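You operate a simulated robot arm through the tools that you are given. There is no shell and no other tool. Be economical: measure what you need, move in short steps, check, and stop when the job is done.

Carry out the task below with a simulated robot arm. There is one attempt and no reset: what you move stays moved.

JOB
Take the yellow scouring pad and leave it on the steel cover panel.
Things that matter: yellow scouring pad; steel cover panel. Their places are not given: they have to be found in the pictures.

The check looks at the end state, three seconds after you hand in, the way a careful person would. Anything else that was tipped, shoved, dropped, spilled or broken makes it a failure. Lids that push on must go on centred and level and be pressed home; caps that screw on are set level and turned clockwise until they are tight.

ROBOT AND FRAMES
A 7-joint arm with a two-finger parallel gripper, fixed in place. Base frame: the origin is at the foot of the arm, x ahead of it, y to its left, z up; the work surface is at about z = 0. Lengths are in mm, angles in degrees, forces in N, time in s.
With the tool pointing down near the work surface it reaches from about 220 to 580 mm from the base axis. Its first joint turns from -66.0 to 66.0 degrees. Payload 2.5 kg.
The TCP is the grasp point between the finger pads, 23 mm short of the fingertips. In the tool frame z runs along the fingers and y along their closing line. The gripper opens to 94 mm. The fingers are 38 mm wide and 10 mm thick; the gripper's body (54 by 96 mm) begins 39 mm behind the TCP.
Orientation is that of the tool frame in the base frame, as [roll, pitch, yaw] about the fixed x, y, z axes, in that order (R = Rz(yaw) Ry(pitch) Rx(roll)). With the fingers straight down and closing along the base's y, the tool's x points along the base's -x, its y along +y and its z along -z.

CONTROLS
- The arm moves only by the tool nudge_tool. Its arguments are lists of equal length, an entry for each row: "delta_pos": the shift along the tool's x, y, z in cm, a list of three; "twist": the turn about the tool's z in degrees. In form: {"delta_pos": [[dx, dy, dz], ...], "twist": [twist, ...]}. A call has 1 to 10 rows; each row shifts and turns the commanded pose from where the row before left it, along the tool's axes as they then stand. "grip" is the finger opening in cm, from 0 to 9.4, set as the call begins (left out, the last holds). A row lasts 0.2 s, in which the tool goes at most 50 mm and 8.6 degrees; a call with a longer step from one row to the next is refused whole, and so is a gripper value outside its range. Where a pose cannot be reached the arm comes as near as it can. A force on the tool above 40 N (or 10 N above the force at the start of the call, whichever is more), or a blocked arm, ends the call early, and 0.2 s more pass. The fingers move at their own pace (about 108 mm/s each) and stop on an object; they squeeze with about 27 N. The grip force told is the motor's: it shows also when the fingers shut on nothing. Time passes only in rows, and 0.2 s behind the last, so rows that do not move let the fingers close. It gives the time, the measured TCP pose, the force on the tool (base axes), the opening and the grip force at its end, in the units of the frame above (readings bear some noise), and new pictures: "show" is both (left out), scene, wrist or none.
- Cameras (640 x 400 px; columns grow to the right, rows downward): "scene" is fixed at [102.6, -400.9, 542.2]; the picture's right is [0.93, -0.37, 0.00], its down [-0.22, -0.55, -0.80] and it looks along [0.30, 0.75, -0.59] (base axes); focal length 344 px, centre (320, 200). "wrist" rides on the gripper at [-39, 0, -44] in the tool frame; the picture's right is [0.00, -1.00, 0.00], its down [0.97, 0.00, -0.24] and it looks along [0.24, 0.00, 0.97] (tool axes); focal length 218 px, centre (320, 200).
- probe_pixels(camera, pixels): for up to 12 pixels [column, row] of the newest picture of that camera ("zoom" is the newest enlarged one), the place [x, y, z] in the base frame of the surface seen there, good to about 2 mm. The clock stands still meanwhile.
- zoom(camera, box): a new picture of the part [left, top, right, bottom] of that camera's present view, enlarged. The clock stands still meanwhile.
- hand_in(): hands the job in; it is judged then, once.

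Keep the steps short. Do not move on a guess: measure, check each grasp and each placing, and mend mistakes. In all there are 60 turns and 120 pictures (those below and enlarged ones count). Leave the gripper open and the arm clear of the work at the hand-in unless told otherwise, and finish with a single line.

The tools are called after "Emit:" as name(argument=value, ...) on one line, values as JSON. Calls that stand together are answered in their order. nudge_tool: Moves the arm, as the interface text tells. Its arguments: {"type":"object","properties":{"delta_pos":{"type":"array","items":{"type":"array","items":{"type":"number"}}},"twist":{"type":"array","items":{"type":"number"}},"grip":{"type":"number"},"show":{"type":"string","enum":["both","scene","wrist","none"]}},"required":["delta_pos","twist"]} The other tools are called the same way: probe_pixels (camera, pixels) gives the place of the surface under pixels of a picture; zoom (camera, box) takes an enlarged picture of a part of a camera's view; hand_in () hands the job in.

At the start:

```text
time_s: 0.0
tcp_pos: [246.8, 203.6, 257.8]
tcp_rot: [179.9, 0.0, -180.0]
wrist_force: [0.1, -0.3, -0.4]
opening: 94.0
finger_force: 0.1
```

scene: 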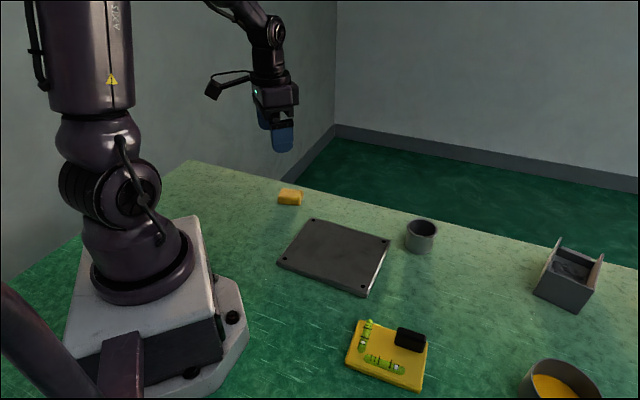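
wrist: 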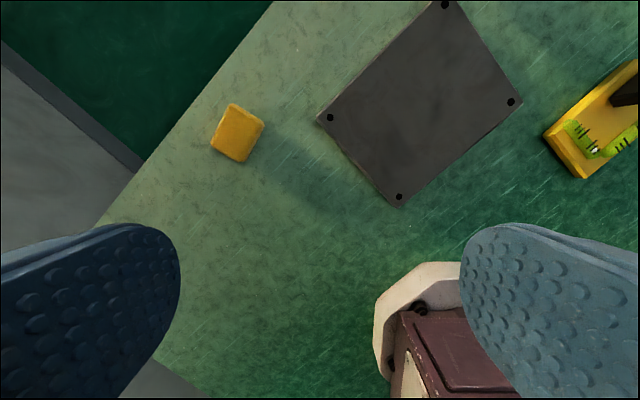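

I see a yellow block at scene (290,197), a dark panel at (335,255), and another yellow thing at (387,355). I'll zoom in on these and measure the first two.

Emit:
zoom(camera="scene", box=[250, 170, 450, 400])

Emit:
zoom(camera="wrist", box=[180, 80, 300, 180])

Emit:
probe_pixels(camera="wrist", pixels=[[231, 105], [263, 124], [244, 161], [212, 141], [238, 132], [200, 150], [331, 117], [444, 5], [510, 101], [399, 196], [420, 100], [270, 150]])

```text
1.74 times, centred on (350, 285) of scene
```

zoom: 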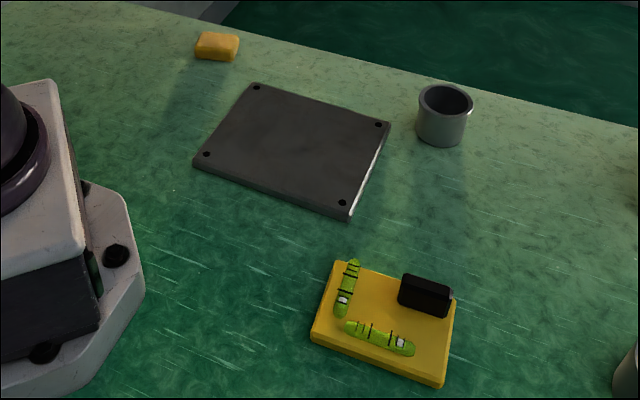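

```text
4.00 times, centred on (240, 130) of wrist
```

zoom: 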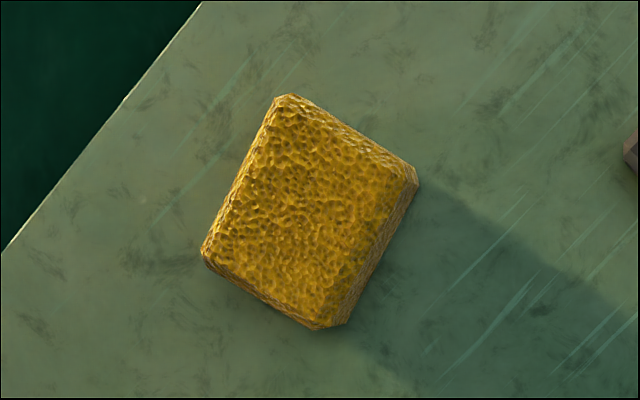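

```text
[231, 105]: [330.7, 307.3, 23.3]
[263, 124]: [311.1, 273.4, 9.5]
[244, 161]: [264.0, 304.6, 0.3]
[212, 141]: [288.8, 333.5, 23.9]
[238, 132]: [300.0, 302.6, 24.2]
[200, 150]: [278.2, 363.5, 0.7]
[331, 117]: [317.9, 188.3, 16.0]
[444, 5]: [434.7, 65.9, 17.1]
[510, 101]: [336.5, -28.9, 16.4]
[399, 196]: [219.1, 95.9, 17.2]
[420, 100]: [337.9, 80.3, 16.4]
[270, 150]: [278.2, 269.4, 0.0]
```

The block has a foam texture, 24 mm high, so it is the scouring pad. The other yellow item carries levels and a black block. I'll measure the pad's corners in the zoom and the panel middle.

Emit:
probe_pixels(camera="zoom", pixels=[[288, 105], [400, 172], [318, 315], [215, 250], [308, 212], [345, 140], [250, 180], [270, 285], [360, 245]])

```text
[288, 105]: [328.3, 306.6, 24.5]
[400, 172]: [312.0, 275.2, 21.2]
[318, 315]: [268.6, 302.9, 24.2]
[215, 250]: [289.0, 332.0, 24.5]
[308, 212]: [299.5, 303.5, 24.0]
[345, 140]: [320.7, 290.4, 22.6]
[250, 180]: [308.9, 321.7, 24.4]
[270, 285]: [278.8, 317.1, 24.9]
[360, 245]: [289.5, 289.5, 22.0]
```

The pad is about 50 by 38 mm, centred at (299, 304) with its top at z 24. Its short axis points along about 58° in the base frame. I'll go above it at z≈90 and then twist +32° so the fingers close across the short side.

Emit:
nudge_tool(delta_pos=[[-0.87, 1.67, 2.8], [-0.87, 1.67, 2.8], [-0.87, 1.67, 2.8], [-0.87, 1.67, 2.8], [-0.87, 1.67, 2.8], [-0.87, 1.67, 2.8], [0, 0, 0], [0, 0, 0], [0, 0, 0], [0, 0, 0]], twist=[0, 0, 0, 0, 0, 0, 8, 8, 8, 8], grip=9.4)

```text
time_s: 2.2
tcp_pos: [299.6, 303.7, 89.6]
tcp_rot: [-180.0, -0.1, 147.9]
wrist_force: [0.3, 0.0, 0.2]
opening: 93.9
finger_force: 0.0
```

scene: 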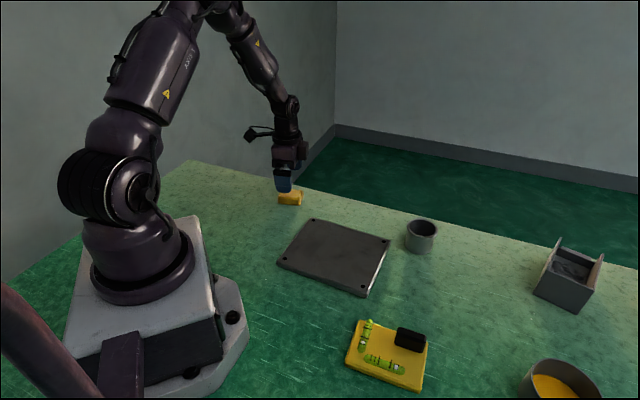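
wrist: 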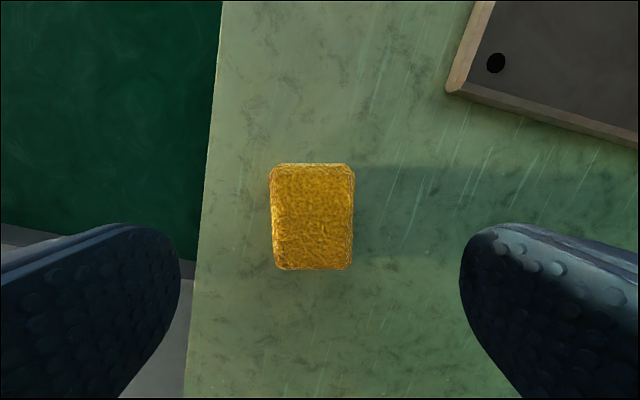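

The pad is square to the fingers and centred (column 312). I'll go down 63 mm to z≈26.5.

Emit:
nudge_tool(delta_pos=[[0, 0, 1.6], [0, 0, 1.6], [0, 0, 1.6], [0, 0, 1.0], [0, 0, 0.5]], twist=[0, 0, 0, 0, 0])

```text
time_s: 3.4
tcp_pos: [299.0, 302.4, 25.6]
tcp_rot: [-179.9, 0.0, 148.0]
wrist_force: [0.5, -0.4, 0.0]
opening: 93.9
finger_force: 0.0
```

scene: 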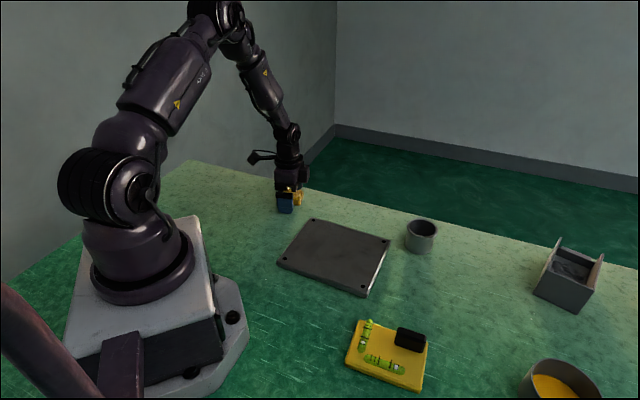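
wrist: 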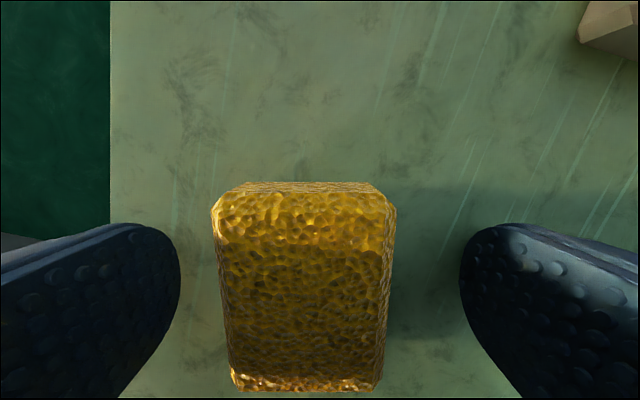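

The pad sits between both fingers with no contact force. I'll close on it.

Emit:
nudge_tool(delta_pos=[[0, 0, 0], [0, 0, 0], [0, 0, 0], [0, 0, 0]], twist=[0, 0, 0, 0], grip=2.5, show="wrist")

```text
time_s: 4.4
tcp_pos: [298.9, 303.4, 25.7]
tcp_rot: [-180.0, 0.1, 148.0]
wrist_force: [-0.3, -0.5, -0.3]
opening: 44.0
finger_force: 26.7
```

wrist: 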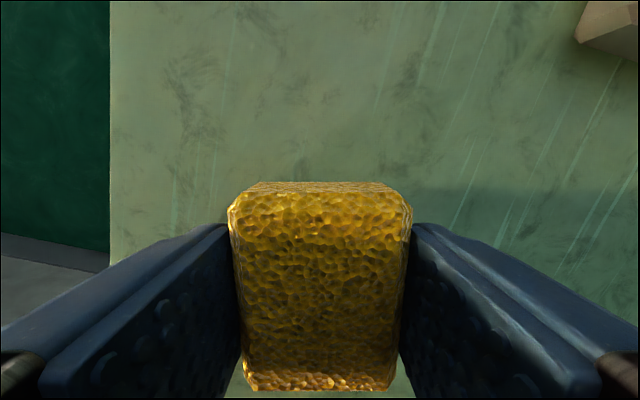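

Gripped at 44 mm with 26.7 N. I'll lift 80 mm and check the hold.

Emit:
nudge_tool(delta_pos=[[0, 0, -1], [0, 0, -2], [0, 0, -2.5], [0, 0, -2.5]], twist=[0, 0, 0, 0])

```text
time_s: 5.4
tcp_pos: [298.9, 305.3, 109.2]
tcp_rot: [179.9, -0.2, 148.0]
wrist_force: [0.2, -0.2, -0.3]
opening: 43.7
finger_force: 26.9
```

scene: 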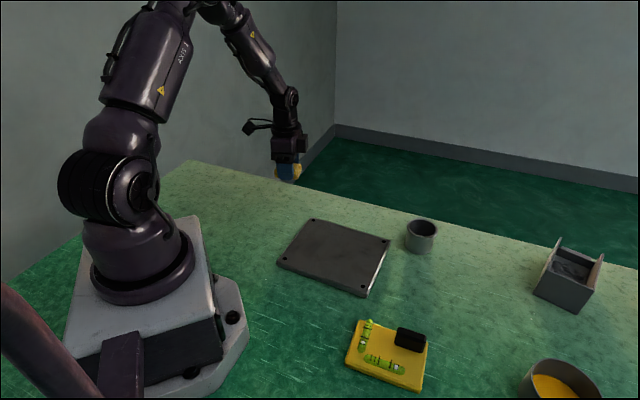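
wrist: 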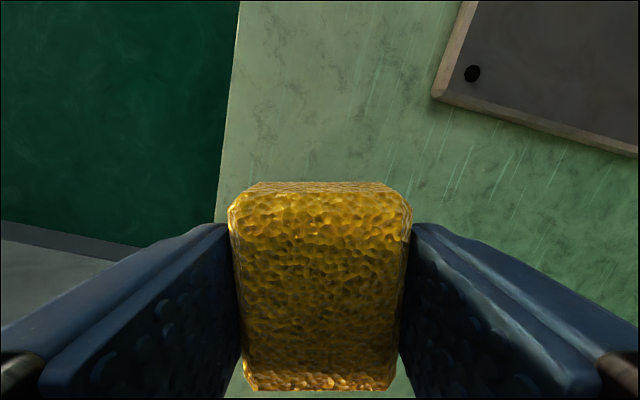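

The pad came up with the hand. Next I'll go level to above the panel centre, about (327, 80).

Emit:
nudge_tool(delta_pos=[[-1.79, -2.2, 0], [-1.79, -2.2, 0], [-1.79, -2.2, 0], [-1.79, -2.2, 0], [-1.79, -2.2, 0], [-1.79, -2.2, 0], [-1.79, -2.2, 0], [-1.79, -2.2, 0], [0, 0, 0]], twist=[0, 0, 0, 0, 0, 0, 0, 0, 0])

```text
time_s: 7.4
tcp_pos: [325.3, 78.7, 106.1]
tcp_rot: [180.0, 0.0, 148.0]
wrist_force: [-0.5, -0.5, -0.5]
opening: 44.1
finger_force: 26.8
```

scene: 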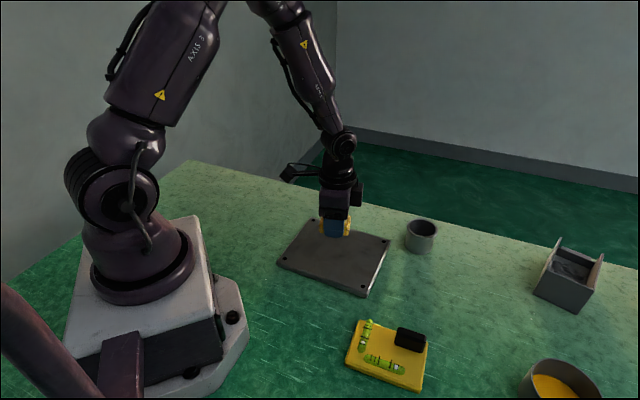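
wrist: 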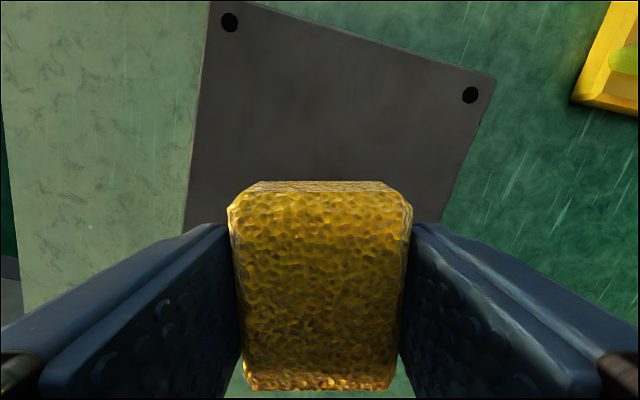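

I'm at (325, 79), over the panel centre. The panel top is 16.5, so the pad touches at TCP z≈42. I'll go down to about 44, slowing at the end.

Emit:
nudge_tool(delta_pos=[[0, 0, 2], [0, 0, 2], [0, 0, 1.2], [0, 0, 0.6], [0, 0, 0.3], [0, 0, 0]], twist=[0, 0, 0, 0, 0, 0])

```text
time_s: 8.8
tcp_pos: [327.7, 79.4, 46.5]
tcp_rot: [179.9, 0.0, 147.9]
wrist_force: [-0.2, 0.6, -0.8]
opening: 43.7
finger_force: 26.4
```

scene: 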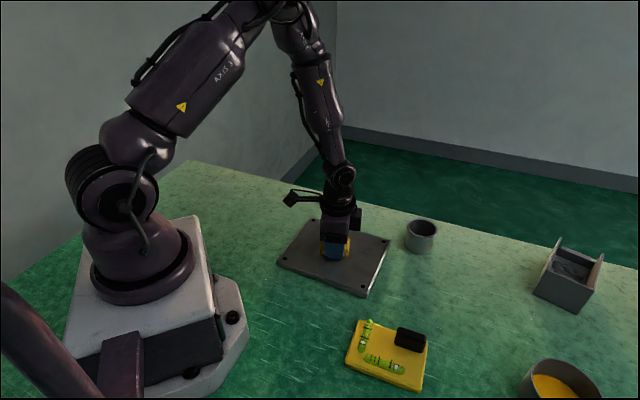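
wrist: 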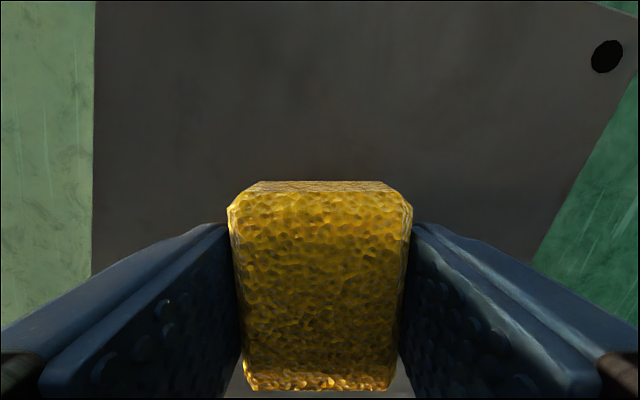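

TCP z is 46.5, so about 4 mm is left. I'll lower in 1 mm steps.

Emit:
nudge_tool(delta_pos=[[0, 0, 0.1], [0, 0, 0.1], [0, 0, 0.1], [0, 0, 0.05], [0, 0, 0]], twist=[0, 0, 0, 0, 0], show="none")

```text
time_s: 10.0
tcp_pos: [326.7, 77.9, 43.0]
tcp_rot: [-179.9, -0.1, 148.0]
wrist_force: [0.1, -0.3, 2.7]
opening: 44.0
finger_force: 26.9
```

The upward force has reached 2.7 N, so the pad is touching the panel. I'll open the fingers while staying in place.

Emit:
nudge_tool(delta_pos=[[0, 0, 0], [0, 0, 0], [0, 0, 0], [0, 0, 0]], twist=[0, 0, 0, 0], grip=8.0, show="wrist")

```text
time_s: 11.0
tcp_pos: [327.5, 78.5, 42.0]
tcp_rot: [-180.0, 0.0, 148.0]
wrist_force: [0.2, 0.2, -1.6]
opening: 79.8
finger_force: 0.0
```

wrist: 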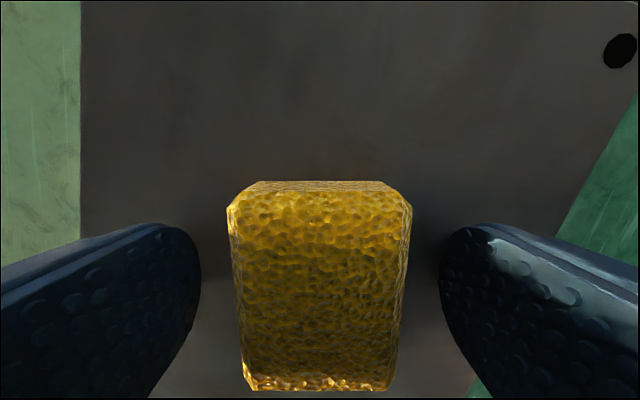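

The fingers are clear on both sides and the pad stays put. I'll go straight up 150 mm.

Emit:
nudge_tool(delta_pos=[[0, 0, -1], [0, 0, -2], [0, 0, -3], [0, 0, -3], [0, 0, -3], [0, 0, -3], [0, 0, 0]], twist=[0, 0, 0, 0, 0, 0, 0])

```text
time_s: 12.6
tcp_pos: [326.8, 78.8, 192.4]
tcp_rot: [180.0, 0.0, 148.0]
wrist_force: [-0.3, -0.4, -0.1]
opening: 79.9
finger_force: 0.1
```

scene: 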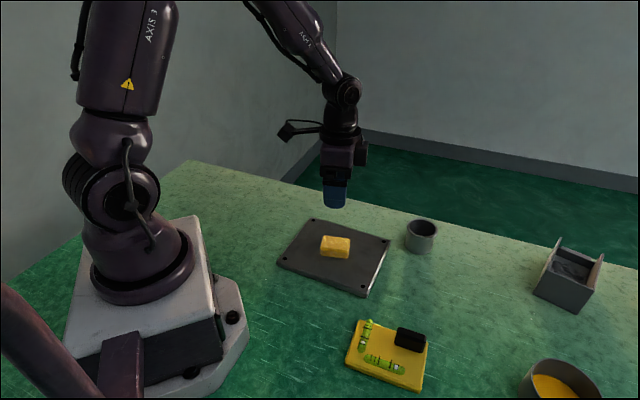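
wrist: 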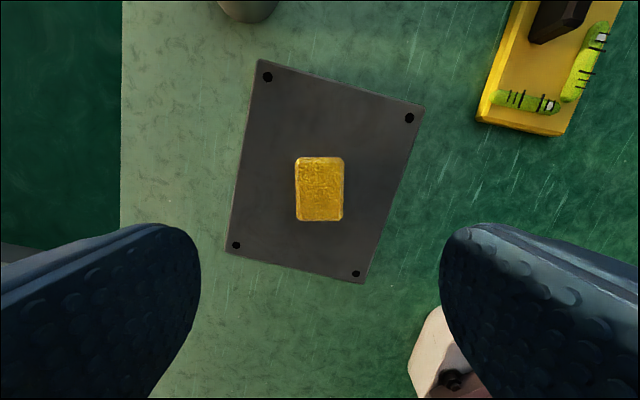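

The pad lies flat in the middle of the panel (wrist 319,188). Nothing else has moved, the gripper is open and the arm is clear, so I'm handing in.

Emit:
hand_in()

```text
The job is handed in.
```

The yellow scouring pad is lying flat in the middle of the steel cover panel, nothing else was moved, and the job is handed in with the gripper open and the arm clear.
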